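You operate a simulated robot arm through the tools that you are given. There is no shell and no other tool. Be economical: measure what you need, move in short steps, check, and stop when the job is done.

The job below is to be done with a simulated robot arm. You get a single attempt, and the scene is never put back.

Task
Three buckets hang on the wrong numbers: rehang each on its own place.
Fine: stand bucket 4 on the blue mat to make room.

Only the result counts: the job must be done as asked and must still hold three seconds after the hand-in. Knocking over, shifting, dropping, spilling or breaking anything else fails it.

Robot
A 7-joint arm with a two-finger parallel gripper, fixed in place. Base frame: the origin is at the foot of the arm, x ahead of it, y to its left, z up. Units: m, degrees, N and s.
Its first joint turns from -66.0 to 66.0 degrees. Payload 1.57 kg.
Tool frame: the origin (TCP) lies between the finger pads and is the grasp point; the fingertips stand 0.03 m ahead of it; z points along the fingers, y is the line along which they close. Largest opening 0.11 m; finger width 0.024, thickness 0.012; the body of the gripper, 0.048 by 0.112 m, starts 0.078 m behind the TCP.
Orientation is told as [roll, pitch, yaw] about the base's x, y, z axes, in that order, counted from this pose: with the fingers straight down and closing along the base's y, the tool's x points along the base's -x, its y along +y and its z along -z.

Tools
- The arm moves only by the tool send_rows. Its argument "plan" is a list of rows, each an object of numbers (a shift or turn left out is 0, a gripper value left out holds the last): "ax", "ay", "az": the turn, a rotation vector about the tool's x, y, z in units of 120 degrees (1.0 is 120 degrees); "tx", "ty", "tz": the shift along the tool's x, y, z in units of 300 mm (1.0 is 300 mm); "fingers": the closure in counts, from 0 (fully open) to 255 (shut). In form: [{"ax": .., "ay": .., "az": .., "tx": .., "ty": .., "tz": .., "fingers": ..}, ...]. A call has 1 to 12 rows; each row is the pose to reach, as a shift and turn from the pose commanded when the call began, along the tool's axes at that moment. A call with a number of a shift or a turn outside -1 to 1 is refused whole. Each row takes 0.2 s and may step no farther than 0.05 m and 8.6 degrees from the row before; otherwise, or with a gripper value out of range, the whole call is refused. Where a pose cannot be reached the arm comes as near as it can. A force on the tool above 90 N (or 10 N above the force at the start of the call, whichever is more), or a blocked arm, ends the call early, and 0.2 s more pass. The fingers move at their own pace (about 0.108 m/s each) and stop on an object; they squeeze with about 31 N. The grip force told is the motor's: it shows also when the fingers shut on nothing. Time passes only in rows, and 0.2 s behind the last, so rows that repeat a pose let the fingers close. The reply holds the time, the measured pose of the TCP, the force on the tool along the base axes, the opening and the grip force, in the units named above and with some noise.
- Cameras (640 x 400 px; columns grow to the right, rows downward): "scene" is fixed at [0.1586, -0.3829, 1.4072]; the picture's right is [0.84, -0.55, 0.00], its down [-0.29, -0.45, -0.84] and it looks along [0.46, 0.71, -0.54] (base axes); focal length 214 px, centre (320, 200). "wrist" rides on the gripper at [-0.036, 0, -0.08] in the tool frame; the picture's right is [0.00, -1.00, 0.00], its down [0.97, 0.00, -0.24] and it looks along [0.24, 0.00, 0.97] (tool axes); focal length 218 px, centre (320, 200). There is no depth. A picture from a camera that has moved, and an enlarged one, comes with that camera's place and axes in the base frame and with its lens.
- get_image(camera): a new picture of that camera. No time passes.
- zoom(camera, box): a new picture of the part [left, top, right, bottom] of that camera's present view, enlarged. No time passes.
- hand_in(): hands the job in; it is judged then, once.

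Work in short steps. Places have to be worked out from the pictures, the camera data and where the tool is seen: move nearer, look again, correct. Check each grasp and each placing, and mend what went wrong. You have 120 turns and 84 pictures in all, those below and enlarged ones among them. Open the gripper and draw the arm clear of the work before you hand the job in, unless the task says otherwise; then end with one line.

The tools are called after "Emit:" as name(argument=value, ...) on one line, values as JSON. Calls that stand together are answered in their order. send_rows: Moves the arm, as the interface text tells. Its arguments: {"type":"object","properties":{"plan":{"type":"array","items":{"type":"object","properties":{"ax":{"type":"number"},"ay":{"type":"number"},"az":{"type":"number"},"tx":{"type":"number"},"ty":{"type":"number"},"tz":{"type":"number"},"fingers":{"type":"number"}}}}},"required":["plan"]} The other tools are called the same way: get_image (camera) takes a picture; zoom (camera, box) takes an enlarged picture of a part of a camera's view; hand_in () hands the job in.

At the start:

```text
clock: 0.0
position: [0.3405, 0.0174, 1.3401]
tool_rot: [-0.1, 0.0, -0.1]
ft_force: [0.7, 0.3, 0.3]
grip_width: 0.11
finger_force: 0.0
```

scene: 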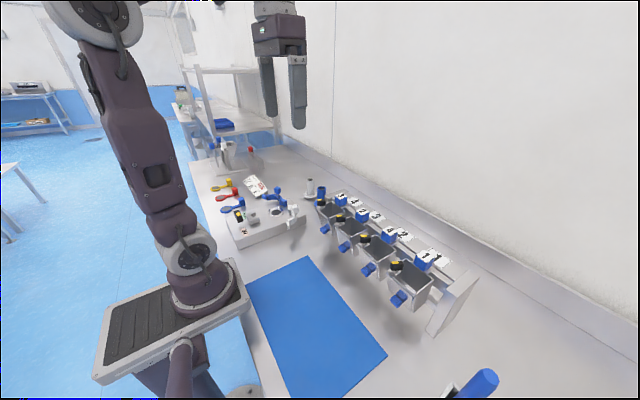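
wrist: 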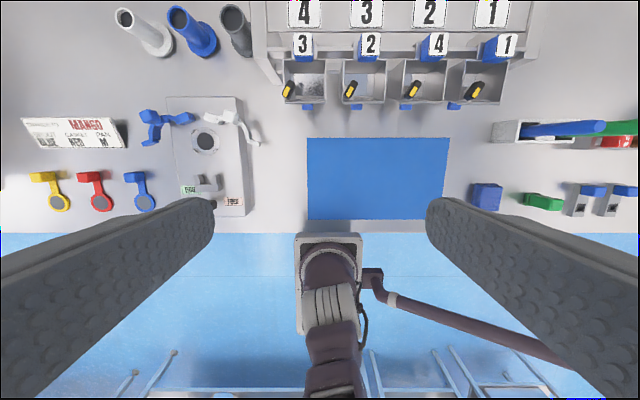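

The label row reads 4,3,2,1 from left to right, and the buckets below it read 3,2,4,1. I'll zoom in to see how they hang.

Emit:
zoom(camera="wrist", box=[240, 0, 560, 200])

Emit:
zoom(camera="scene", box=[290, 170, 490, 330])

```text
2.00 times, centred on (400, 100) of wrist
camera zoom: at [0.3759, 0.0188, 1.4206], right [0.0, -1.0, 0.0], down [-0.97, 0.0, 0.24], along [-0.24, 0.0, -0.97], focal length 436 px, centre (160, 400)
```

zoom: 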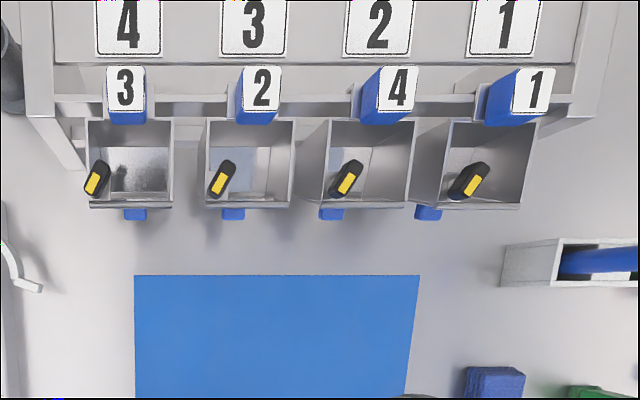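

```text
2.50 times, centred on (390, 250) of scene
camera zoom: at [0.1586, -0.3829, 1.4072], right [0.84, -0.55, 0.0], down [-0.29, -0.45, -0.84], along [0.46, 0.71, -0.54], focal length 536 px, centre (145, 75)
```

zoom: 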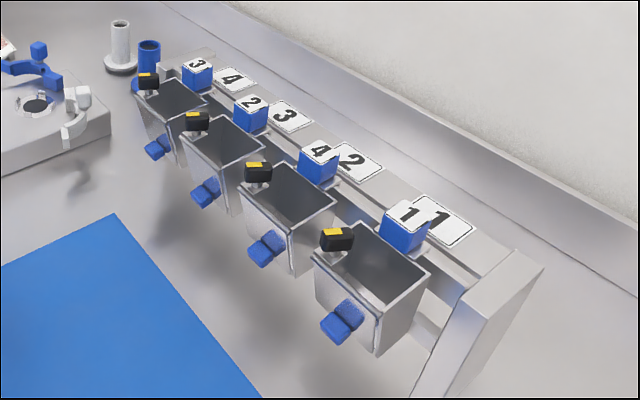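

Triangulating puts the blue label blocks at about x 0.51, z 1.08, with y at 0.042, -0.051, -0.143 and -0.236 for buckets 3, 2, 4 and 1. I'll move closer to see the hanging mechanism.

Emit:
send_rows(plan=[{"tx": -0.067, "ty": -0.075, "tz": 0.06}, {"tx": -0.133, "ty": -0.15, "tz": 0.12}, {"tx": -0.2, "ty": -0.225, "tz": 0.18}, {"tx": -0.267, "ty": -0.3, "tz": 0.24}])

Emit:
get_image(camera="wrist")

```text
clock: 1.0
position: [0.4207, -0.0728, 1.2654]
tool_rot: [0.0, 0.0, 0.1]
ft_force: [1.8, -0.2, 0.0]
grip_width: 0.1101
finger_force: 0.1
```

```text
79 pictures are left
camera wrist: at [0.457, -0.073, 1.3457], right [0.0, -1.0, 0.0], down [-0.97, 0.0, 0.24], along [-0.24, 0.0, -0.97], focal length 218 px, centre (320, 200)
```

wrist: 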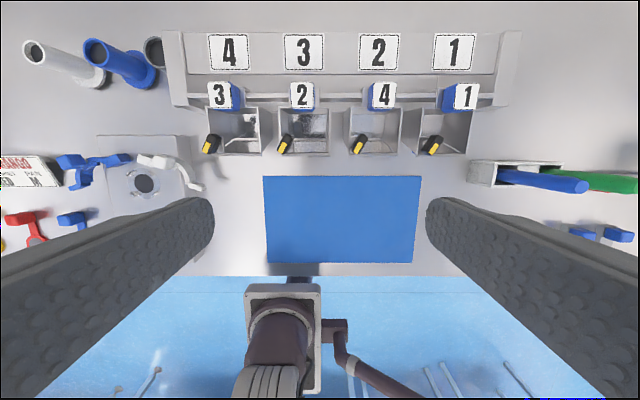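

I'll pitch the tool forward and back off to look at the front of the buckets.

Emit:
send_rows(plan=[{"ay": -0.066, "tx": 0.08, "tz": 0.02}, {"ay": -0.132, "tx": 0.16, "tz": 0.04}, {"ay": -0.198, "tx": 0.24, "tz": 0.06}, {"ay": -0.264, "tx": 0.3, "tz": 0.08}, {"ay": -0.33, "tx": 0.33, "tz": 0.1}, {"ay": -0.396, "tx": 0.36, "tz": 0.12}, {"ay": -0.462, "tx": 0.38, "tz": 0.14}, {"ay": -0.528, "tx": 0.4, "tz": 0.16}])

Emit:
get_image(camera="wrist")

```text
clock: 2.8
position: [0.299, -0.0714, 1.2193]
tool_rot: [0.1, -63.5, 0.0]
ft_force: [0.2, -0.4, 0.1]
grip_width: 0.1101
finger_force: 0.1
```

```text
78 pictures are left
camera wrist: at [0.2438, -0.0719, 1.288], right [0.0, -1.0, 0.0], down [-0.65, 0.0, -0.76], along [0.76, 0.0, -0.65], focal length 218 px, centre (320, 200)
```

wrist: 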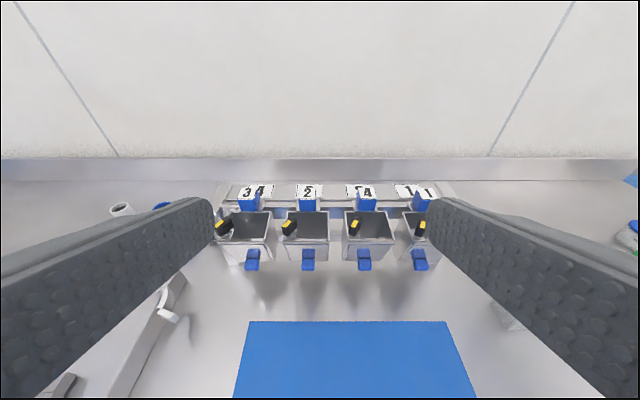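

Emit:
zoom(camera="wrist", box=[200, 170, 450, 290])

Emit:
zoom(camera="scene", box=[310, 180, 410, 260])

Emit:
zoom(camera="scene", box=[370, 230, 490, 330])

```text
2.56 times, centred on (325, 230) of wrist
camera zoom: at [0.2438, -0.0719, 1.288], right [0.0, -1.0, 0.0], down [-0.65, 0.0, -0.76], along [0.76, 0.0, -0.65], focal length 559 px, centre (307, 123)
```

zoom: 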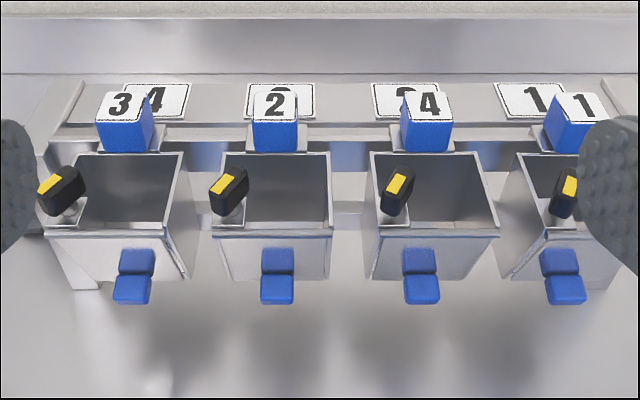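

```text
5.00 times, centred on (360, 220) of scene
camera zoom: at [0.1586, -0.383, 1.4072], right [0.84, -0.55, 0.0], down [-0.29, -0.45, -0.84], along [0.46, 0.71, -0.54], focal length 1072 px, centre (120, 100)
```

zoom: 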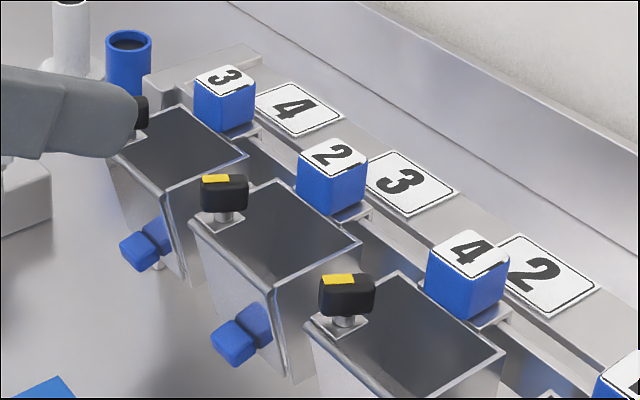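

```text
4.00 times, centred on (430, 280) of scene
camera zoom: at [0.1586, -0.383, 1.4072], right [0.84, -0.55, 0.0], down [-0.29, -0.45, -0.84], along [0.46, 0.71, -0.54], focal length 858 px, centre (-120, -120)
```

zoom: 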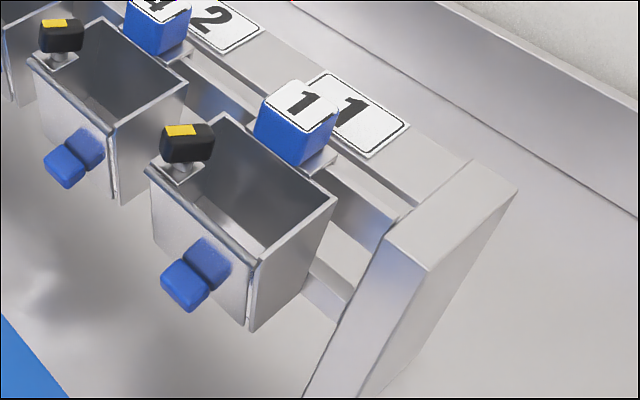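

The blue cubes sit on hook plates over a bar. I put the cubes at x 0.502–0.528, z 1.044–1.071, with y at about 0.041, -0.053 and -0.146. The bucket bottoms are near z 0.976. I'll go upright again above bucket 4's cube with the fingers partly closed and check alignment.

Emit:
send_rows(plan=[{"ay": 0.066, "tx": -0.04, "ty": -0.031, "tz": 0.08, "fingers": 100}, {"ay": 0.132, "tx": -0.08, "ty": -0.062, "tz": 0.16}, {"ay": 0.198, "tx": -0.12, "ty": -0.093, "tz": 0.24}, {"ay": 0.264, "tx": -0.16, "ty": -0.125, "tz": 0.322}, {"ay": 0.33, "tx": -0.2, "ty": -0.156, "tz": 0.4}, {"ay": 0.396, "tx": -0.24, "ty": -0.187, "tz": 0.48}, {"ay": 0.462, "tx": -0.28, "ty": -0.218, "tz": 0.56}, {"ay": 0.528, "tx": -0.321, "ty": -0.25, "tz": 0.644}])

Emit:
get_image(camera="wrist")

Emit:
get_image(camera="scene")

```text
clock: 4.6
position: [0.5149, -0.1456, 1.22]
tool_rot: [0.1, 0.2, -0.1]
ft_force: [0.0, -0.4, -0.3]
grip_width: 0.0669
finger_force: 0.2
```

```text
74 pictures are left
camera wrist: at [0.55, -0.145, 1.2995], right [0.0, -1.0, 0.0], down [-0.97, 0.0, 0.24], along [-0.24, 0.0, -0.97], focal length 218 px, centre (320, 200)
```

wrist: 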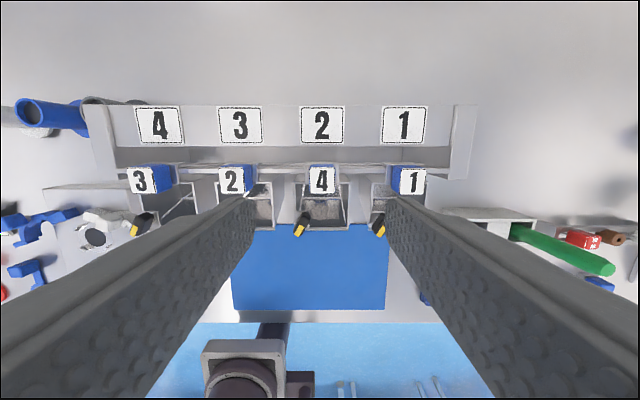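

```text
73 pictures are left
```

scene: 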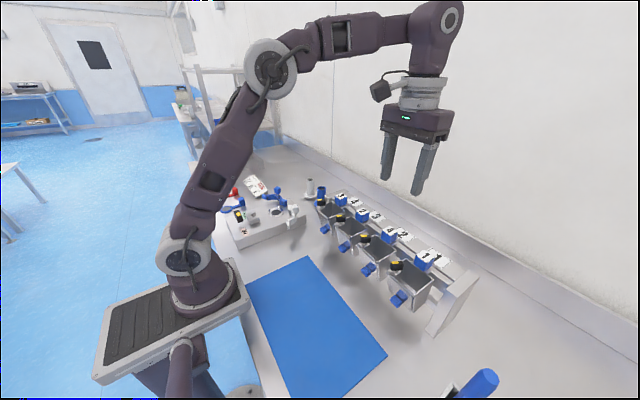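

Emit:
zoom(camera="wrist", box=[240, 90, 450, 250])

```text
2.50 times, centred on (345, 170) of wrist
camera zoom: at [0.55, -0.145, 1.2995], right [0.0, -1.0, 0.0], down [-0.97, 0.0, 0.24], along [-0.24, 0.0, -0.97], focal length 546 px, centre (258, 275)
```

zoom: 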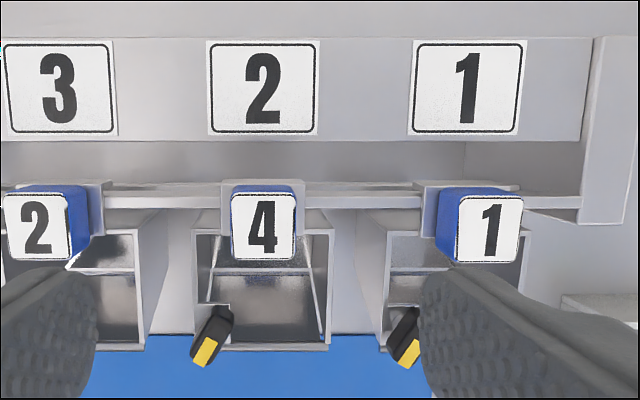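

Cube 4 is centred at about (0.5135, -0.147), with its top at 1.071. I'll descend to TCP z ≈ 1.079, which keeps the tips just above the hook plate.

Emit:
send_rows(plan=[{"tx": 0.005, "ty": -0.005, "tz": 0.14}, {"tx": 0.005, "ty": -0.005, "tz": 0.28}, {"tx": 0.005, "ty": -0.005, "tz": 0.38}, {"tx": 0.005, "ty": -0.005, "tz": 0.44}, {"tx": 0.005, "ty": -0.005, "tz": 0.47}])

Emit:
get_image(camera="wrist")

Emit:
zoom(camera="scene", box=[330, 180, 450, 280])

```text
clock: 5.8
position: [0.5132, -0.146, 1.0796]
tool_rot: [0.0, 0.0, 0.0]
ft_force: [-0.3, 0.7, 0.6]
grip_width: 0.0665
finger_force: 0.0
```

```text
71 pictures are left
camera wrist: at [0.5489, -0.1457, 1.1593], right [0.0, -1.0, 0.0], down [-0.97, 0.0, 0.24], along [-0.24, 0.0, -0.97], focal length 218 px, centre (320, 200)
```

wrist: 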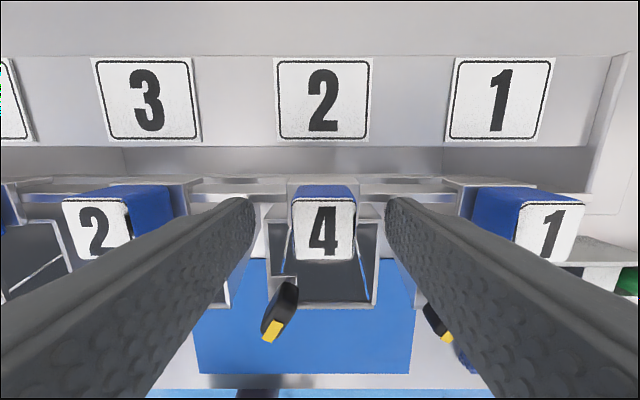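

```text
4.00 times, centred on (390, 230) of scene
camera zoom: at [0.1586, -0.3829, 1.4072], right [0.84, -0.55, 0.0], down [-0.29, -0.45, -0.84], along [0.46, 0.71, -0.54], focal length 858 px, centre (40, 80)
```

zoom: 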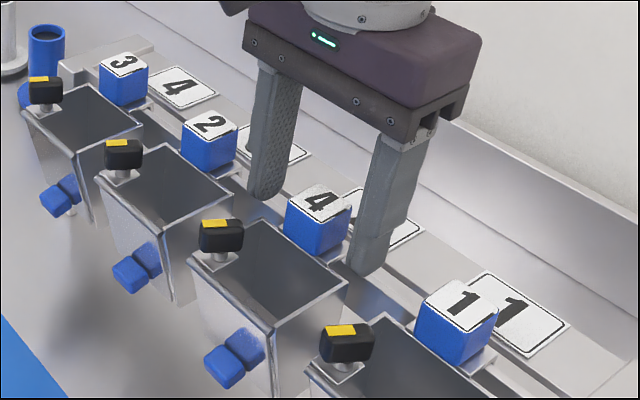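

The fingers straddle the cube well, so I'll close now.

Emit:
send_rows(plan=[{"ty": -0.004, "fingers": 255}, {"ty": -0.004}, {"ty": -0.004}, {"ty": -0.004}])

```text
clock: 6.8
position: [0.5137, -0.1487, 1.0804]
tool_rot: [0.0, 0.0, 0.1]
ft_force: [-1.2, 0.4, -0.9]
grip_width: 0.0274
finger_force: 31.0
```

It grips at 27.4 mm, which matches the cube. I'll lift a little at a time and check.

Emit:
send_rows(plan=[{"tz": -0.02}, {"tz": -0.05}, {"tz": -0.09}])

Emit:
zoom(camera="scene", box=[330, 180, 450, 280])

Emit:
get_image(camera="wrist")

```text
clock: 7.6
position: [0.5148, -0.1495, 1.1068]
tool_rot: [0.0, -0.1, 0.1]
ft_force: [0.6, 0.4, -3.1]
grip_width: 0.0273
finger_force: 30.7
```

```text
4.00 times, centred on (390, 230) of scene
camera zoom: at [0.1586, -0.383, 1.4072], right [0.84, -0.55, 0.0], down [-0.29, -0.45, -0.84], along [0.46, 0.71, -0.54], focal length 858 px, centre (40, 80)
```

zoom: 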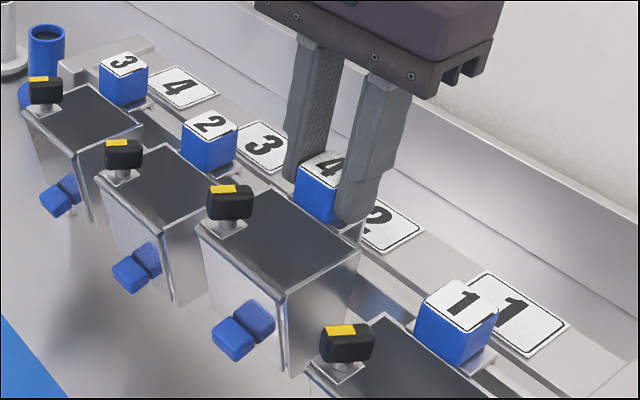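

```text
68 pictures are left
camera wrist: at [0.5502, -0.1492, 1.1866], right [0.0, -1.0, 0.0], down [-0.97, 0.0, 0.24], along [-0.24, 0.0, -0.97], focal length 218 px, centre (320, 200)
```

wrist: 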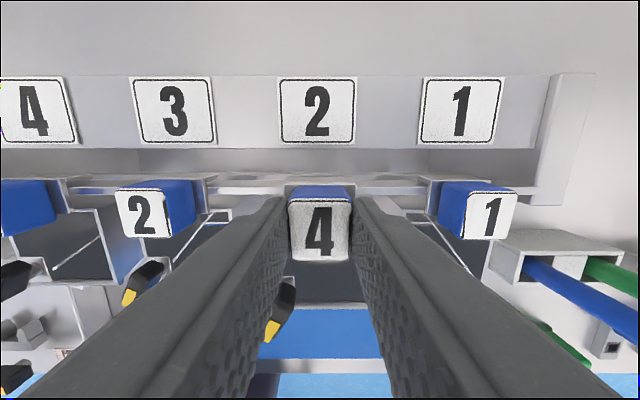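

It lifted cleanly without tilting. I'll raise it further and carry it over the mat.

Emit:
send_rows(plan=[{"tz": -0.11}, {"tz": -0.22}, {"tz": -0.32}, {"tz": -0.32, "tx": 0.12, "ty": 0.03}, {"tz": -0.32, "tx": 0.25, "ty": 0.06}, {"tz": -0.32, "tx": 0.38, "ty": 0.1}, {"tz": -0.32, "tx": 0.5, "ty": 0.13}, {"tz": -0.32, "tx": 0.52, "ty": 0.13}])

Emit:
get_image(camera="wrist")

Emit:
get_image(camera="scene")

```text
clock: 9.4
position: [0.3574, -0.1088, 1.2015]
tool_rot: [-0.1, 0.0, 0.1]
ft_force: [-0.5, 0.0, -3.5]
grip_width: 0.0273
finger_force: 31.4
```

```text
67 pictures are left
camera wrist: at [0.394, -0.1087, 1.281], right [0.0, -1.0, 0.0], down [-0.97, 0.0, 0.24], along [-0.24, 0.0, -0.97], focal length 218 px, centre (320, 200)
```

wrist: 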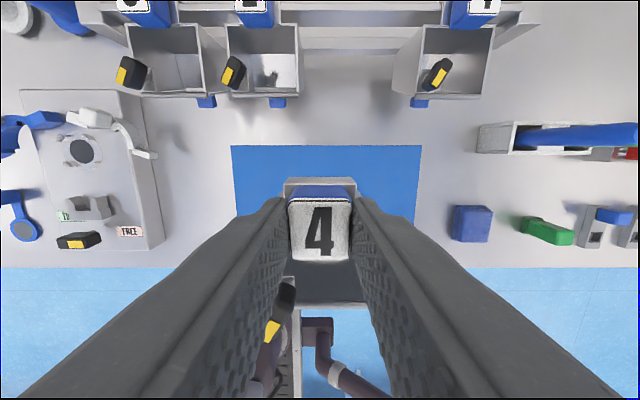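

```text
66 pictures are left
```

scene: 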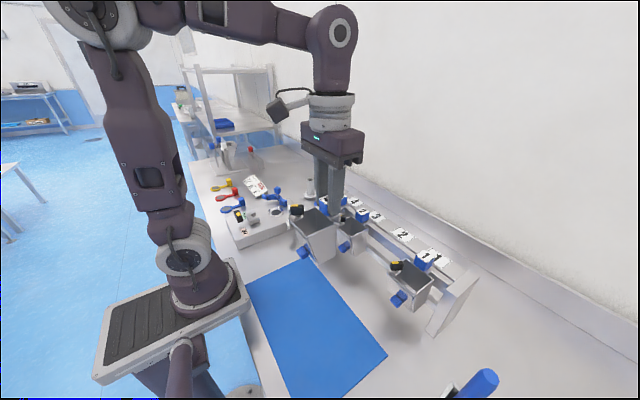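

It's over the mat. I'll lower to TCP z ≈ 1.072 and look.

Emit:
send_rows(plan=[{"tz": 0.13}, {"tz": 0.26}, {"tz": 0.36}, {"tz": 0.41}, {"tz": 0.43}])

Emit:
zoom(camera="scene", box=[240, 200, 400, 330])

```text
clock: 10.6
position: [0.3576, -0.1107, 1.0713]
tool_rot: [0.0, 0.0, 0.1]
ft_force: [0.7, 0.1, -4.7]
grip_width: 0.0275
finger_force: 30.9
```

```text
3.08 times, centred on (320, 265) of scene
camera zoom: at [0.1586, -0.383, 1.4072], right [0.84, -0.55, 0.0], down [-0.29, -0.45, -0.84], along [0.46, 0.71, -0.54], focal length 660 px, centre (320, 0)
```

zoom: 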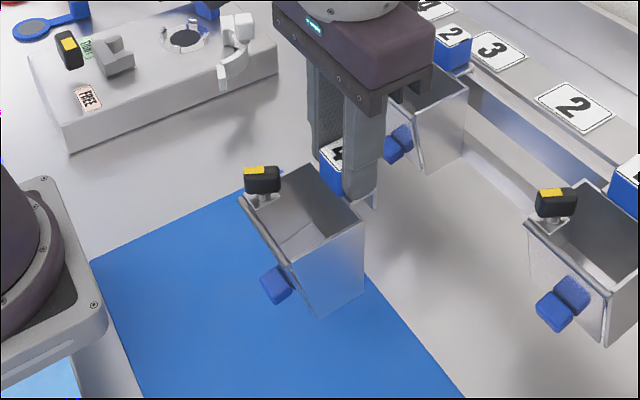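

It's still clear of the mat. I'll keep lowering in small steps and watch the force.

Emit:
send_rows(plan=[{"tz": 0.01}, {"tz": 0.02}])

Emit:
send_rows(plan=[{"tz": 0.01}, {"tz": 0.01}])

```text
clock: 11.2
position: [0.3585, -0.1114, 1.067]
tool_rot: [0.0, 0.0, 0.0]
ft_force: [-0.1, -0.6, -3.7]
grip_width: 0.0276
finger_force: 30.9
```

```text
clock: 11.8
position: [0.3586, -0.1102, 1.0642]
tool_rot: [0.0, 0.0, 0.0]
ft_force: [0.8, 0.5, -4.1]
grip_width: 0.0276
finger_force: 31.0
```

Emit:
send_rows(plan=[{"tz": 0.008}, {"tz": 0.008}])

Emit:
zoom(camera="scene", box=[300, 240, 380, 310])

```text
clock: 12.4
position: [0.3576, -0.1107, 1.0619]
tool_rot: [-0.1, 0.0, -0.1]
ft_force: [0.4, -0.3, -2.9]
grip_width: 0.0274
finger_force: 30.8
```

```text
5.71 times, centred on (340, 275) of scene
camera zoom: at [0.1586, -0.383, 1.4072], right [0.84, -0.55, 0.0], down [-0.29, -0.45, -0.84], along [0.46, 0.71, -0.54], focal length 1226 px, centre (206, -229)
```

zoom: 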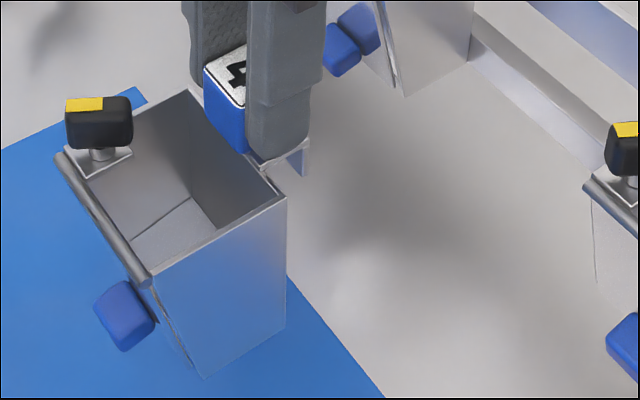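

Emit:
send_rows(plan=[{"tz": 0.008}, {"tz": 0.008}])

Emit:
send_rows(plan=[{"tz": 0.008}, {"tz": 0.008}])

```text
clock: 13.0
position: [0.3579, -0.1097, 1.059]
tool_rot: [0.0, 0.1, 0.0]
ft_force: [0.1, -0.4, -3.8]
grip_width: 0.0272
finger_force: 31.2
```

```text
clock: 13.6
position: [0.3577, -0.1102, 1.0575]
tool_rot: [-0.1, 0.0, 0.0]
ft_force: [0.3, -0.8, -3.5]
grip_width: 0.0273
finger_force: 31.0
```

Emit:
send_rows(plan=[{"tz": 0.007}, {"tz": 0.007}])

Emit:
send_rows(plan=[{"tz": 0.007}, {"tz": 0.007}])

```text
clock: 14.2
position: [0.3579, -0.1101, 1.0556]
tool_rot: [0.2, 0.1, 0.0]
ft_force: [-1.0, 0.2, -4.2]
grip_width: 0.0274
finger_force: 30.3
```

```text
clock: 14.8
position: [0.3568, -0.109, 1.0525]
tool_rot: [-0.1, 0.0, 0.0]
ft_force: [-1.0, 0.3, -3.5]
grip_width: 0.0277
finger_force: 30.7
```

Emit:
zoom(camera="scene", box=[300, 240, 380, 310])

Emit:
send_rows(plan=[{"tz": 0.007}, {"tz": 0.007}])

```text
5.71 times, centred on (340, 275) of scene
camera zoom: at [0.1586, -0.383, 1.4072], right [0.84, -0.55, 0.0], down [-0.29, -0.45, -0.84], along [0.46, 0.71, -0.54], focal length 1226 px, centre (206, -229)
```

zoom: 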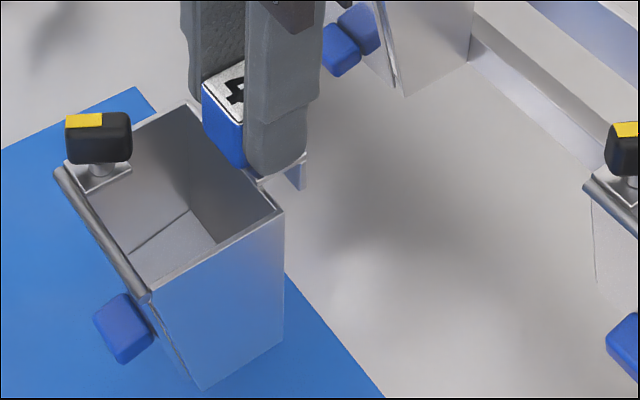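

```text
clock: 15.4
position: [0.3571, -0.11, 1.0508]
tool_rot: [0.0, 0.0, 0.0]
ft_force: [-0.3, -0.2, -3.3]
grip_width: 0.0281
finger_force: 30.6
```

Emit:
send_rows(plan=[{"tz": 0.007}, {"tz": 0.007}])

Emit:
send_rows(plan=[{"tz": 0.007}, {"tz": 0.007}])

Emit:
zoom(camera="scene", box=[300, 240, 380, 310])

```text
clock: 16.0
position: [0.3564, -0.1105, 1.0484]
tool_rot: [-0.1, 0.0, 0.0]
ft_force: [-0.3, 0.0, -3.9]
grip_width: 0.0278
finger_force: 31.5
```

```text
clock: 16.6
position: [0.357, -0.1097, 1.0475]
tool_rot: [0.0, 0.1, 0.0]
ft_force: [-0.5, 0.2, -3.3]
grip_width: 0.0275
finger_force: 31.1
```

```text
5.71 times, centred on (340, 275) of scene
camera zoom: at [0.1586, -0.383, 1.4072], right [0.84, -0.55, 0.0], down [-0.29, -0.45, -0.84], along [0.46, 0.71, -0.54], focal length 1226 px, centre (206, -229)
```

zoom: 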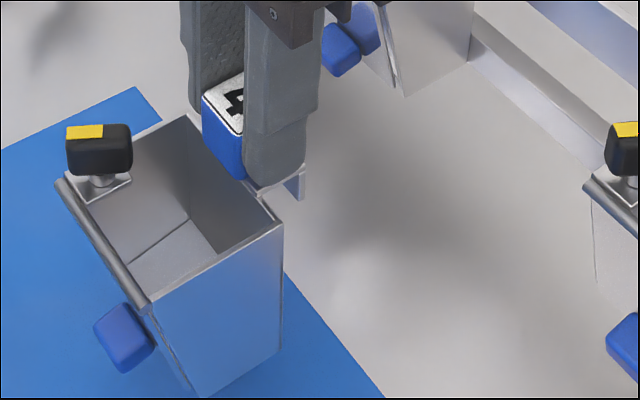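

Emit:
send_rows(plan=[{"tz": 0.007}, {"tz": 0.007}])

Emit:
send_rows(plan=[{"tz": 0.007}, {"tz": 0.007}])

Emit:
send_rows(plan=[{"tz": 0.007}, {"tz": 0.007}])

```text
clock: 17.2
position: [0.3584, -0.1092, 1.0439]
tool_rot: [0.0, 0.0, 0.1]
ft_force: [1.0, 0.6, -3.4]
grip_width: 0.0275
finger_force: 31.3
```

```text
clock: 17.8
position: [0.3585, -0.1099, 1.0425]
tool_rot: [0.0, 0.0, -0.1]
ft_force: [0.4, -0.2, -3.3]
grip_width: 0.0275
finger_force: 31.3
```

```text
clock: 18.4
position: [0.3579, -0.1109, 1.0401]
tool_rot: [0.0, 0.0, -0.1]
ft_force: [0.3, -0.1, -3.9]
grip_width: 0.0276
finger_force: 31.5
```

Emit:
send_rows(plan=[{"tz": 0.007}, {"tz": 0.007}])

Emit:
send_rows(plan=[{"tz": 0.007}, {"tz": 0.007}])

Emit:
zoom(camera="scene", box=[290, 240, 390, 320])

```text
clock: 19.0
position: [0.3581, -0.1117, 1.0385]
tool_rot: [0.0, 0.0, 0.0]
ft_force: [-0.5, 0.1, -2.7]
grip_width: 0.0275
finger_force: 30.6
```

```text
clock: 19.6
position: [0.3574, -0.1106, 1.0357]
tool_rot: [0.0, 0.0, 0.1]
ft_force: [-0.5, 0.3, -3.7]
grip_width: 0.0275
finger_force: 30.2
```

```text
5.00 times, centred on (340, 280) of scene
camera zoom: at [0.1586, -0.383, 1.4072], right [0.84, -0.55, 0.0], down [-0.29, -0.45, -0.84], along [0.46, 0.71, -0.54], focal length 1072 px, centre (220, -200)
```

zoom: 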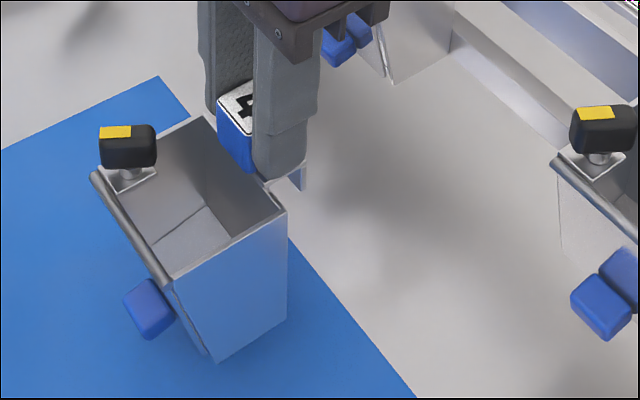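

Emit:
send_rows(plan=[{"tz": 0.007}, {"tz": 0.007}])

Emit:
send_rows(plan=[{"tz": 0.007}, {"tz": 0.007}])

Emit:
send_rows(plan=[{"tz": 0.007}, {"tz": 0.007}])

Emit:
send_rows(plan=[{"tz": 0.007}, {"tz": 0.007}])

```text
clock: 20.2
position: [0.3583, -0.1107, 1.0343]
tool_rot: [-0.1, -0.1, 0.0]
ft_force: [0.0, 0.2, -3.5]
grip_width: 0.0274
finger_force: 30.8
```

```text
clock: 20.8
position: [0.3581, -0.1101, 1.033]
tool_rot: [0.1, 0.0, 0.0]
ft_force: [-0.8, 0.3, -3.8]
grip_width: 0.0276
finger_force: 31.3
```

```text
clock: 21.4
position: [0.3589, -0.1105, 1.0301]
tool_rot: [0.0, 0.1, 0.0]
ft_force: [-0.7, 0.3, -3.3]
grip_width: 0.0275
finger_force: 31.0
```

```text
clock: 22.0
position: [0.3591, -0.1104, 1.0279]
tool_rot: [0.0, -0.1, 0.0]
ft_force: [1.0, -0.1, -4.3]
grip_width: 0.0278
finger_force: 31.3
```

Emit:
zoom(camera="scene", box=[290, 240, 390, 320])

Emit:
get_image(camera="wrist")

```text
5.00 times, centred on (340, 280) of scene
camera zoom: at [0.1586, -0.383, 1.4072], right [0.84, -0.55, 0.0], down [-0.29, -0.45, -0.84], along [0.46, 0.71, -0.54], focal length 1072 px, centre (220, -200)
```

zoom: 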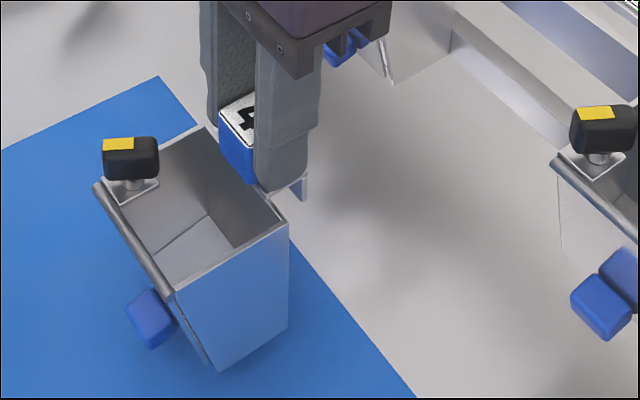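

```text
59 pictures are left
camera wrist: at [0.3947, -0.1102, 1.1077], right [0.0, -1.0, 0.0], down [-0.97, 0.0, 0.24], along [-0.24, 0.0, -0.97], focal length 218 px, centre (320, 200)
```

wrist: 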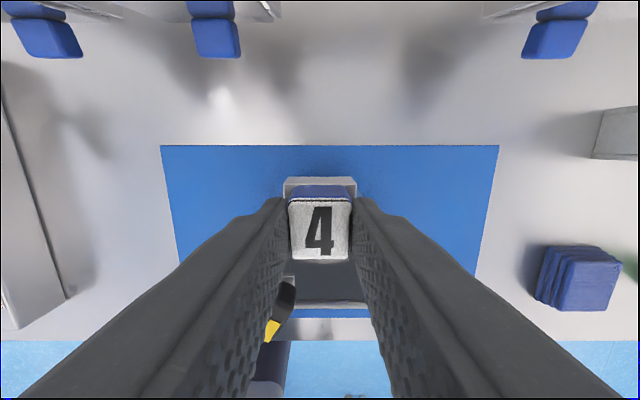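

Emit:
send_rows(plan=[{"tz": 0.007}, {"tz": 0.007}])

Emit:
send_rows(plan=[{"tz": 0.007}, {"tz": 0.007}])

Emit:
send_rows(plan=[{"tz": 0.007}, {"tz": 0.007}])

```text
clock: 22.6
position: [0.3576, -0.1114, 1.0244]
tool_rot: [0.1, -0.1, 0.1]
ft_force: [0.6, -0.3, -4.1]
grip_width: 0.0277
finger_force: 31.3
```

```text
clock: 23.2
position: [0.3575, -0.1115, 1.0227]
tool_rot: [0.0, -0.1, 0.0]
ft_force: [-0.5, -0.3, -3.4]
grip_width: 0.0278
finger_force: 30.8
```

```text
clock: 23.8
position: [0.3574, -0.1107, 1.0205]
tool_rot: [0.0, 0.0, 0.0]
ft_force: [0.7, -0.3, -4.0]
grip_width: 0.0274
finger_force: 31.0
```

Emit:
send_rows(plan=[{"tz": 0.007}, {"tz": 0.007}])

Emit:
send_rows(plan=[{"tz": 0.007}, {"tz": 0.007}])

Emit:
zoom(camera="scene", box=[290, 240, 390, 320])

```text
clock: 24.4
position: [0.3581, -0.1111, 1.0169]
tool_rot: [0.0, 0.0, 0.0]
ft_force: [0.2, 0.2, -4.2]
grip_width: 0.0275
finger_force: 31.3
```

```text
clock: 25.0
position: [0.3577, -0.1096, 1.017]
tool_rot: [0.0, 0.1, 0.0]
ft_force: [0.0, 0.5, -3.8]
grip_width: 0.0276
finger_force: 31.5
```

```text
5.00 times, centred on (340, 280) of scene
camera zoom: at [0.1586, -0.383, 1.4072], right [0.84, -0.55, 0.0], down [-0.29, -0.45, -0.84], along [0.46, 0.71, -0.54], focal length 1072 px, centre (220, -200)
```

zoom: 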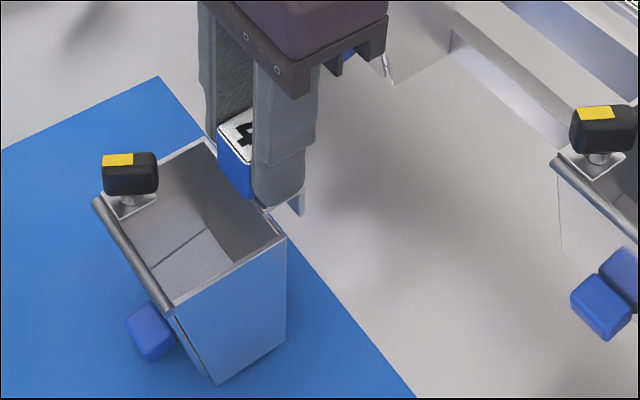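

By triangulating between the two cameras, the mat lies at z ≈ 0.88, not 0.95, so the bucket bottom (about 0.89) is nearly there. I'll keep lowering gently.

Emit:
send_rows(plan=[{"tz": 0.007}, {"tz": 0.007}])

Emit:
send_rows(plan=[{"tz": 0.007}, {"tz": 0.007}])

Emit:
send_rows(plan=[{"tz": 0.007}, {"tz": 0.007}])

```text
clock: 25.6
position: [0.3578, -0.11, 1.0157]
tool_rot: [0.1, 0.0, 0.0]
ft_force: [0.6, -0.5, -3.4]
grip_width: 0.0275
finger_force: 31.7
```

```text
clock: 26.2
position: [0.3578, -0.1103, 1.0122]
tool_rot: [0.1, 0.0, 0.0]
ft_force: [0.1, -0.4, -3.0]
grip_width: 0.0277
finger_force: 31.0
```

```text
clock: 26.8
position: [0.3575, -0.1099, 1.0115]
tool_rot: [0.0, 0.0, 0.0]
ft_force: [0.3, -0.1, -3.9]
grip_width: 0.0276
finger_force: 31.5
```

Emit:
send_rows(plan=[{"tz": 0.007}, {"tz": 0.007}])

Emit:
send_rows(plan=[{"tz": 0.007}, {"tz": 0.007}])

Emit:
send_rows(plan=[{"tz": 0.007}, {"tz": 0.007}])

Emit:
zoom(camera="scene", box=[290, 240, 390, 320])

```text
clock: 27.4
position: [0.3569, -0.1109, 1.0098]
tool_rot: [0.1, -0.1, 0.0]
ft_force: [1.0, 3.0, 16.2]
grip_width: 0.0275
finger_force: 31.2
```

```text
clock: 28.0
position: [0.3593, -0.1101, 1.0066]
tool_rot: [0.0, -0.2, 0.0]
ft_force: [11.7, -0.1, 18.2]
grip_width: 0.0278
finger_force: 30.8
```

```text
clock: 28.6
position: [0.3571, -0.1107, 1.0048]
tool_rot: [0.0, 0.1, 0.0]
ft_force: [6.1, -2.6, 20.3]
grip_width: 0.0276
finger_force: 30.5
```

```text
5.00 times, centred on (340, 280) of scene
camera zoom: at [0.1585, -0.3829, 1.4072], right [0.84, -0.55, 0.0], down [-0.29, -0.45, -0.84], along [0.46, 0.71, -0.54], focal length 1072 px, centre (220, -200)
```

zoom: 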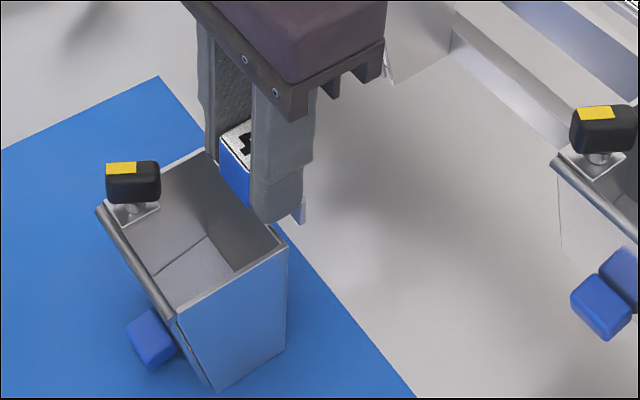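

Contact came at TCP z ≈ 1.0105. I'll ease up about 4 mm to relieve the push, then open the fingers modestly.

Emit:
send_rows(plan=[{"tz": -0.006}, {"tz": -0.01}])

Emit:
zoom(camera="scene", box=[290, 240, 390, 320])

```text
clock: 29.2
position: [0.3566, -0.1102, 1.0066]
tool_rot: [0.1, 0.1, -0.1]
ft_force: [0.0, -0.2, -4.4]
grip_width: 0.0274
finger_force: 31.2
```

```text
5.00 times, centred on (340, 280) of scene
camera zoom: at [0.1586, -0.383, 1.4072], right [0.84, -0.55, 0.0], down [-0.29, -0.45, -0.84], along [0.46, 0.71, -0.54], focal length 1072 px, centre (220, -200)
```

zoom: 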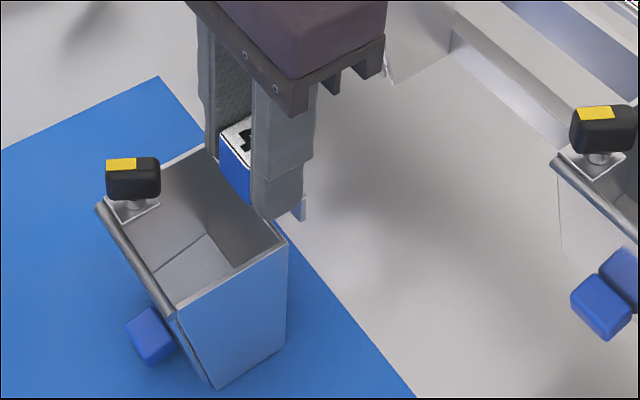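

It's lifted by a millimetre or two, so I'll lower slightly and release.

Emit:
send_rows(plan=[{"tz": 0.004}, {"tz": 0.004}, {"tz": 0.004, "fingers": 165}, {"tz": 0.004, "fingers": 120}, {"tz": 0.004}])

Emit:
zoom(camera="scene", box=[290, 240, 390, 320])

Emit:
get_image(camera="wrist")

```text
clock: 30.4
position: [0.3582, -0.1091, 1.0068]
tool_rot: [0.0, 0.0, -0.1]
ft_force: [0.3, 0.5, 0.2]
grip_width: 0.0583
finger_force: 0.1
```

```text
5.00 times, centred on (340, 280) of scene
camera zoom: at [0.1586, -0.3829, 1.4072], right [0.84, -0.55, 0.0], down [-0.29, -0.45, -0.84], along [0.46, 0.71, -0.54], focal length 1072 px, centre (220, -200)
```

zoom: 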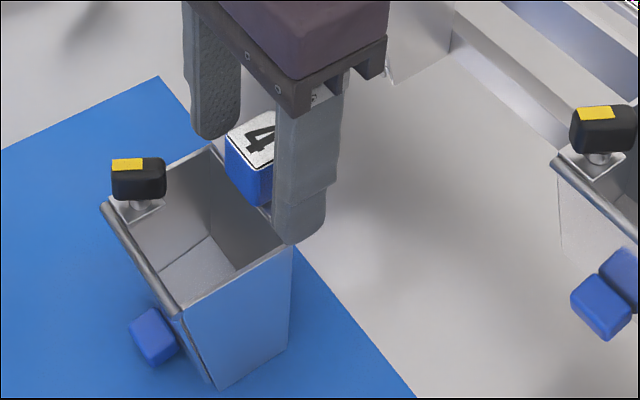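

```text
54 pictures are left
camera wrist: at [0.3948, -0.1098, 1.0861], right [0.0, -1.0, 0.0], down [-0.97, 0.0, 0.24], along [-0.24, 0.0, -0.97], focal length 218 px, centre (320, 200)
```

wrist: 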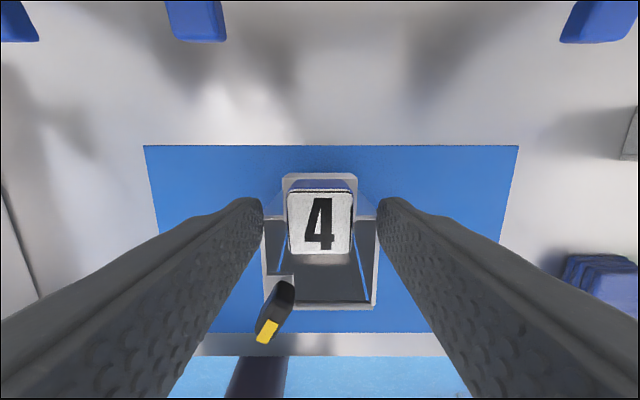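

Bucket 4 is standing on the mat. I'll go straight up and over to bucket 2, which hangs at place 3.

Emit:
send_rows(plan=[{"tz": -0.08}, {"tz": -0.24}, {"tz": -0.4}, {"tz": -0.55}, {"tz": -0.7}, {"tz": -0.7, "tx": -0.14, "ty": 0.05}, {"tz": -0.7, "tx": -0.28, "ty": 0.1}, {"tz": -0.7, "tx": -0.42, "ty": 0.15}, {"tz": -0.7, "tx": -0.52, "ty": 0.19}])

Emit:
get_image(camera="wrist")

Emit:
get_image(camera="scene")

```text
clock: 32.4
position: [0.5155, -0.0517, 1.2187]
tool_rot: [0.0, 0.1, 0.0]
ft_force: [0.3, 0.3, 0.4]
grip_width: 0.0584
finger_force: 0.1
```

```text
53 pictures are left
camera wrist: at [0.5518, -0.052, 1.2981], right [0.0, -1.0, 0.0], down [-0.97, 0.0, 0.24], along [-0.24, 0.0, -0.97], focal length 218 px, centre (320, 200)
```

wrist: 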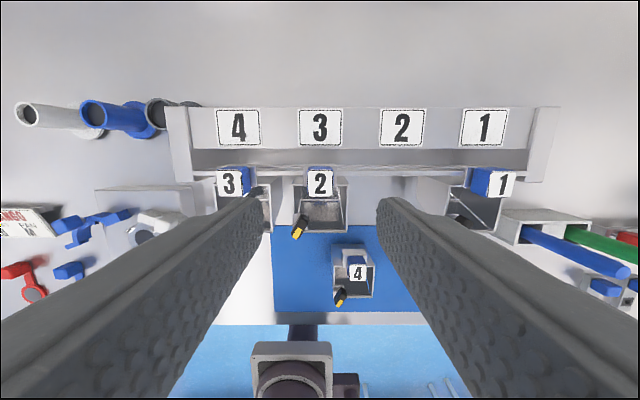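

```text
52 pictures are left
```

scene: 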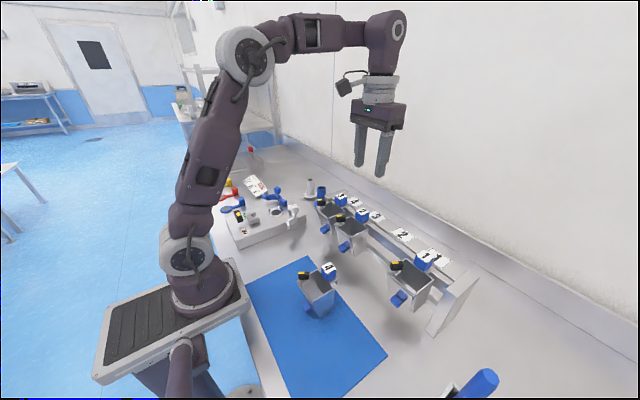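

Bucket 4 is stable on the mat, and bucket 2's cube is centred under the tool. I'll descend and grip.

Emit:
send_rows(plan=[{"tx": 0.005, "tz": 0.14}, {"tx": 0.005, "tz": 0.28}, {"tx": 0.005, "tz": 0.38}, {"tx": 0.005, "tz": 0.44}, {"tx": 0.005, "tz": 0.464}])

Emit:
get_image(camera="wrist")

```text
clock: 33.6
position: [0.5132, -0.0548, 1.0771]
tool_rot: [0.0, 0.0, -0.1]
ft_force: [0.4, -0.8, 1.2]
grip_width: 0.0582
finger_force: 0.1
```

```text
51 pictures are left
camera wrist: at [0.5501, -0.0542, 1.1571], right [0.0, -1.0, 0.0], down [-0.97, 0.0, 0.24], along [-0.24, 0.0, -0.97], focal length 218 px, centre (320, 200)
```

wrist: 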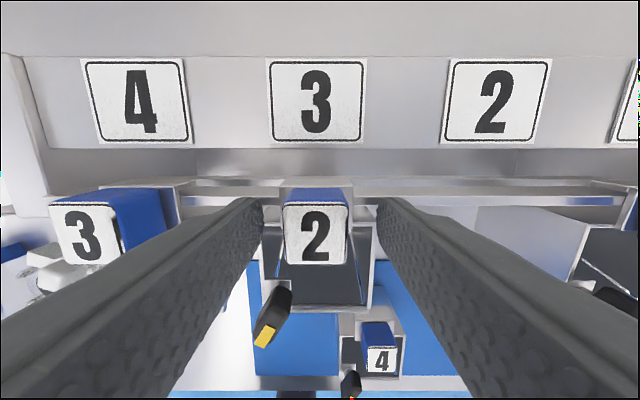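

Emit:
send_rows(plan=[{"ty": 0.006}, {"ty": 0.006, "fingers": 255}, {"ty": 0.006}, {"ty": 0.006}, {"ty": 0.006}])

Emit:
send_rows(plan=[{"tz": -0.02}, {"tz": -0.06}, {"tz": -0.13}])

Emit:
zoom(camera="scene", box=[300, 160, 460, 280])

```text
clock: 34.8
position: [0.5133, -0.0517, 1.0778]
tool_rot: [0.0, 0.0, -0.1]
ft_force: [-0.3, -0.8, -0.3]
grip_width: 0.0278
finger_force: 30.8
```

```text
clock: 35.6
position: [0.5142, -0.053, 1.1161]
tool_rot: [0.0, 0.0, 0.0]
ft_force: [0.3, 0.6, -4.5]
grip_width: 0.0276
finger_force: 30.5
```

```text
3.33 times, centred on (380, 220) of scene
camera zoom: at [0.1586, -0.3829, 1.4072], right [0.84, -0.55, 0.0], down [-0.29, -0.45, -0.84], along [0.46, 0.71, -0.54], focal length 715 px, centre (120, 133)
```

zoom: 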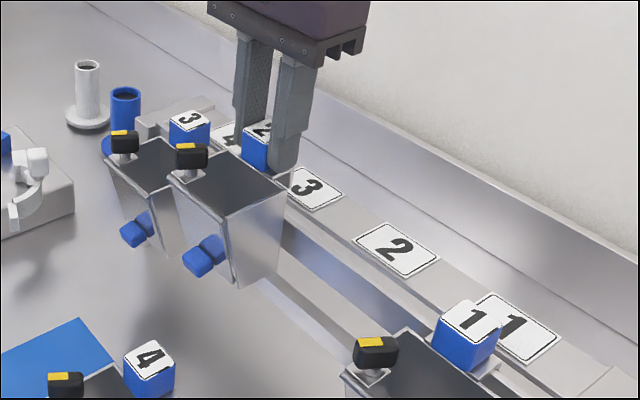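

Bucket 2 is free. I'll raise it a bit more and shift one pitch (-0.0935 m in y) to place 2.

Emit:
send_rows(plan=[{"tz": -0.15}, {"tz": -0.15, "ty": -0.08}, {"tz": -0.15, "ty": -0.16}, {"tz": -0.15, "ty": -0.24}, {"tz": -0.15, "ty": -0.312}, {"tz": -0.15, "ty": -0.312}])

Emit:
get_image(camera="wrist")

Emit:
zoom(camera="scene", box=[320, 160, 480, 280])

```text
clock: 37.0
position: [0.5115, -0.1442, 1.1595]
tool_rot: [-0.1, 0.0, 0.1]
ft_force: [0.2, -0.8, -3.8]
grip_width: 0.0275
finger_force: 31.1
```

```text
49 pictures are left
camera wrist: at [0.5475, -0.1442, 1.2395], right [0.0, -1.0, 0.0], down [-0.97, 0.0, 0.24], along [-0.24, 0.0, -0.97], focal length 218 px, centre (320, 200)
```

wrist: 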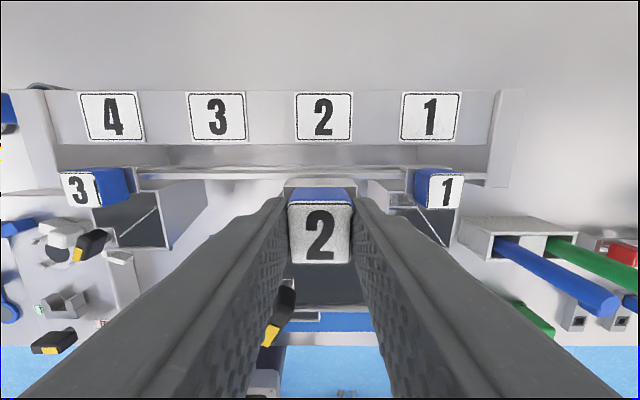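

```text
3.33 times, centred on (400, 220) of scene
camera zoom: at [0.1586, -0.383, 1.4072], right [0.84, -0.55, 0.0], down [-0.29, -0.45, -0.84], along [0.46, 0.71, -0.54], focal length 715 px, centre (53, 133)
```

zoom: 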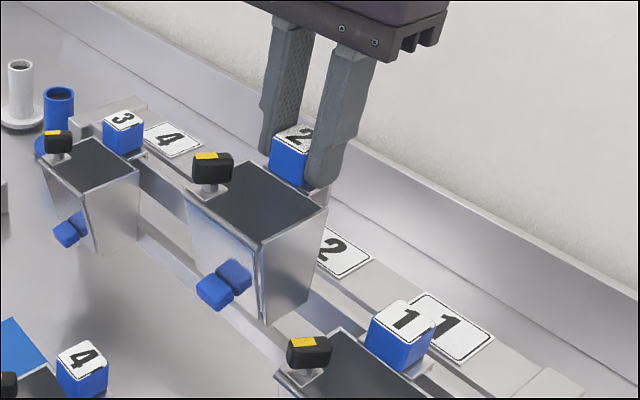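

The tool is 2–3 mm left of label 2's centre. I'll nudge it right and lower to just above seating.

Emit:
send_rows(plan=[{"ty": -0.008}, {"ty": -0.008, "tz": 0.07}, {"ty": -0.008, "tz": 0.14}, {"ty": -0.008, "tz": 0.2}, {"ty": -0.008, "tz": 0.235}])

Emit:
get_image(camera="wrist")

Emit:
zoom(camera="scene", box=[340, 190, 460, 280])

```text
clock: 38.2
position: [0.5122, -0.1483, 1.0903]
tool_rot: [0.0, 0.0, 0.1]
ft_force: [-0.2, 1.0, -4.0]
grip_width: 0.0276
finger_force: 31.7
```

```text
47 pictures are left
camera wrist: at [0.5491, -0.1475, 1.1706], right [0.0, -1.0, 0.0], down [-0.97, 0.0, 0.24], along [-0.24, 0.0, -0.97], focal length 218 px, centre (320, 200)
```

wrist: 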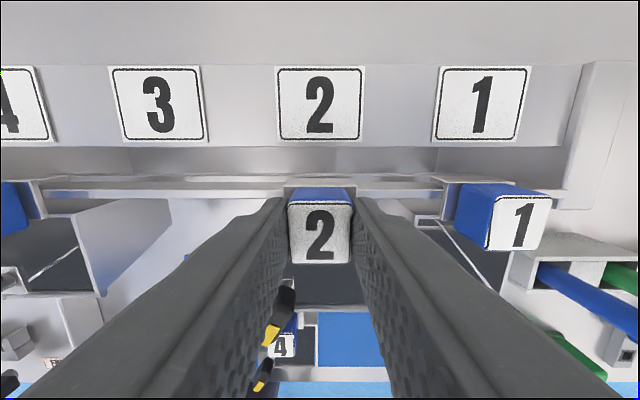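

```text
4.44 times, centred on (400, 235) of scene
camera zoom: at [0.1586, -0.383, 1.4072], right [0.84, -0.55, 0.0], down [-0.29, -0.45, -0.84], along [0.46, 0.71, -0.54], focal length 953 px, centre (-36, 44)
```

zoom: 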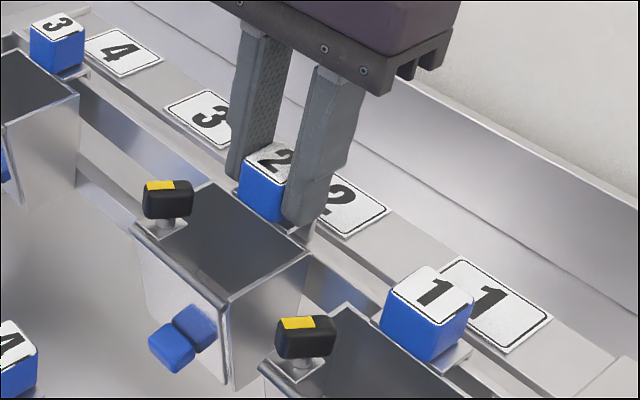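

It's aligned under label 2. I'll lower the last 12 mm in stages.

Emit:
send_rows(plan=[{"tz": 0.015}, {"tz": 0.027}])

Emit:
send_rows(plan=[{"tz": 0.006}, {"tz": 0.006}])

Emit:
send_rows(plan=[{"tz": 0.006}, {"tz": 0.006}])

```text
clock: 38.8
position: [0.5116, -0.1474, 1.0822]
tool_rot: [0.0, 0.0, 0.0]
ft_force: [-0.7, 0.3, -2.9]
grip_width: 0.0276
finger_force: 30.8
```

```text
clock: 39.4
position: [0.5114, -0.1484, 1.0801]
tool_rot: [0.0, 0.0, -0.1]
ft_force: [0.4, 0.1, -3.8]
grip_width: 0.0275
finger_force: 31.1
```

```text
clock: 40.0
position: [0.5126, -0.1486, 1.078]
tool_rot: [0.0, 0.0, 0.1]
ft_force: [-0.2, -0.4, -4.6]
grip_width: 0.0277
finger_force: 31.0
```

Emit:
send_rows(plan=[{"tz": 0.005}, {"tz": 0.005}])

Emit:
zoom(camera="scene", box=[350, 200, 450, 280])

```text
clock: 40.6
position: [0.5122, -0.1478, 1.0776]
tool_rot: [0.1, 0.1, 0.0]
ft_force: [0.3, -1.0, -4.5]
grip_width: 0.0276
finger_force: 30.8
```

```text
5.00 times, centred on (400, 240) of scene
camera zoom: at [0.1586, -0.383, 1.4072], right [0.84, -0.55, 0.0], down [-0.29, -0.45, -0.84], along [0.46, 0.71, -0.54], focal length 1072 px, centre (-80, 0)
```

zoom: 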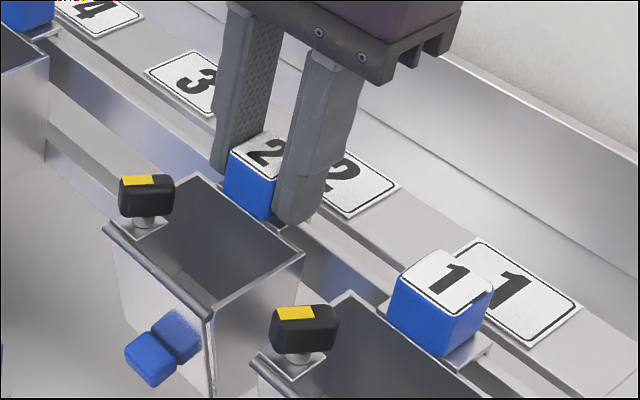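

Emit:
send_rows(plan=[{"tz": 0.005}, {"tz": 0.005}])

Emit:
send_rows(plan=[{"tz": 0.004}, {"tz": 0.004}])

```text
clock: 41.2
position: [0.5113, -0.1486, 1.0785]
tool_rot: [-0.2, -0.2, 0.1]
ft_force: [-3.5, -1.4, 23.1]
grip_width: 0.0279
finger_force: 31.1
```

```text
clock: 41.8
position: [0.5121, -0.1473, 1.0748]
tool_rot: [-0.1, -0.2, 0.0]
ft_force: [5.9, -3.0, 23.2]
grip_width: 0.0277
finger_force: 31.3
```

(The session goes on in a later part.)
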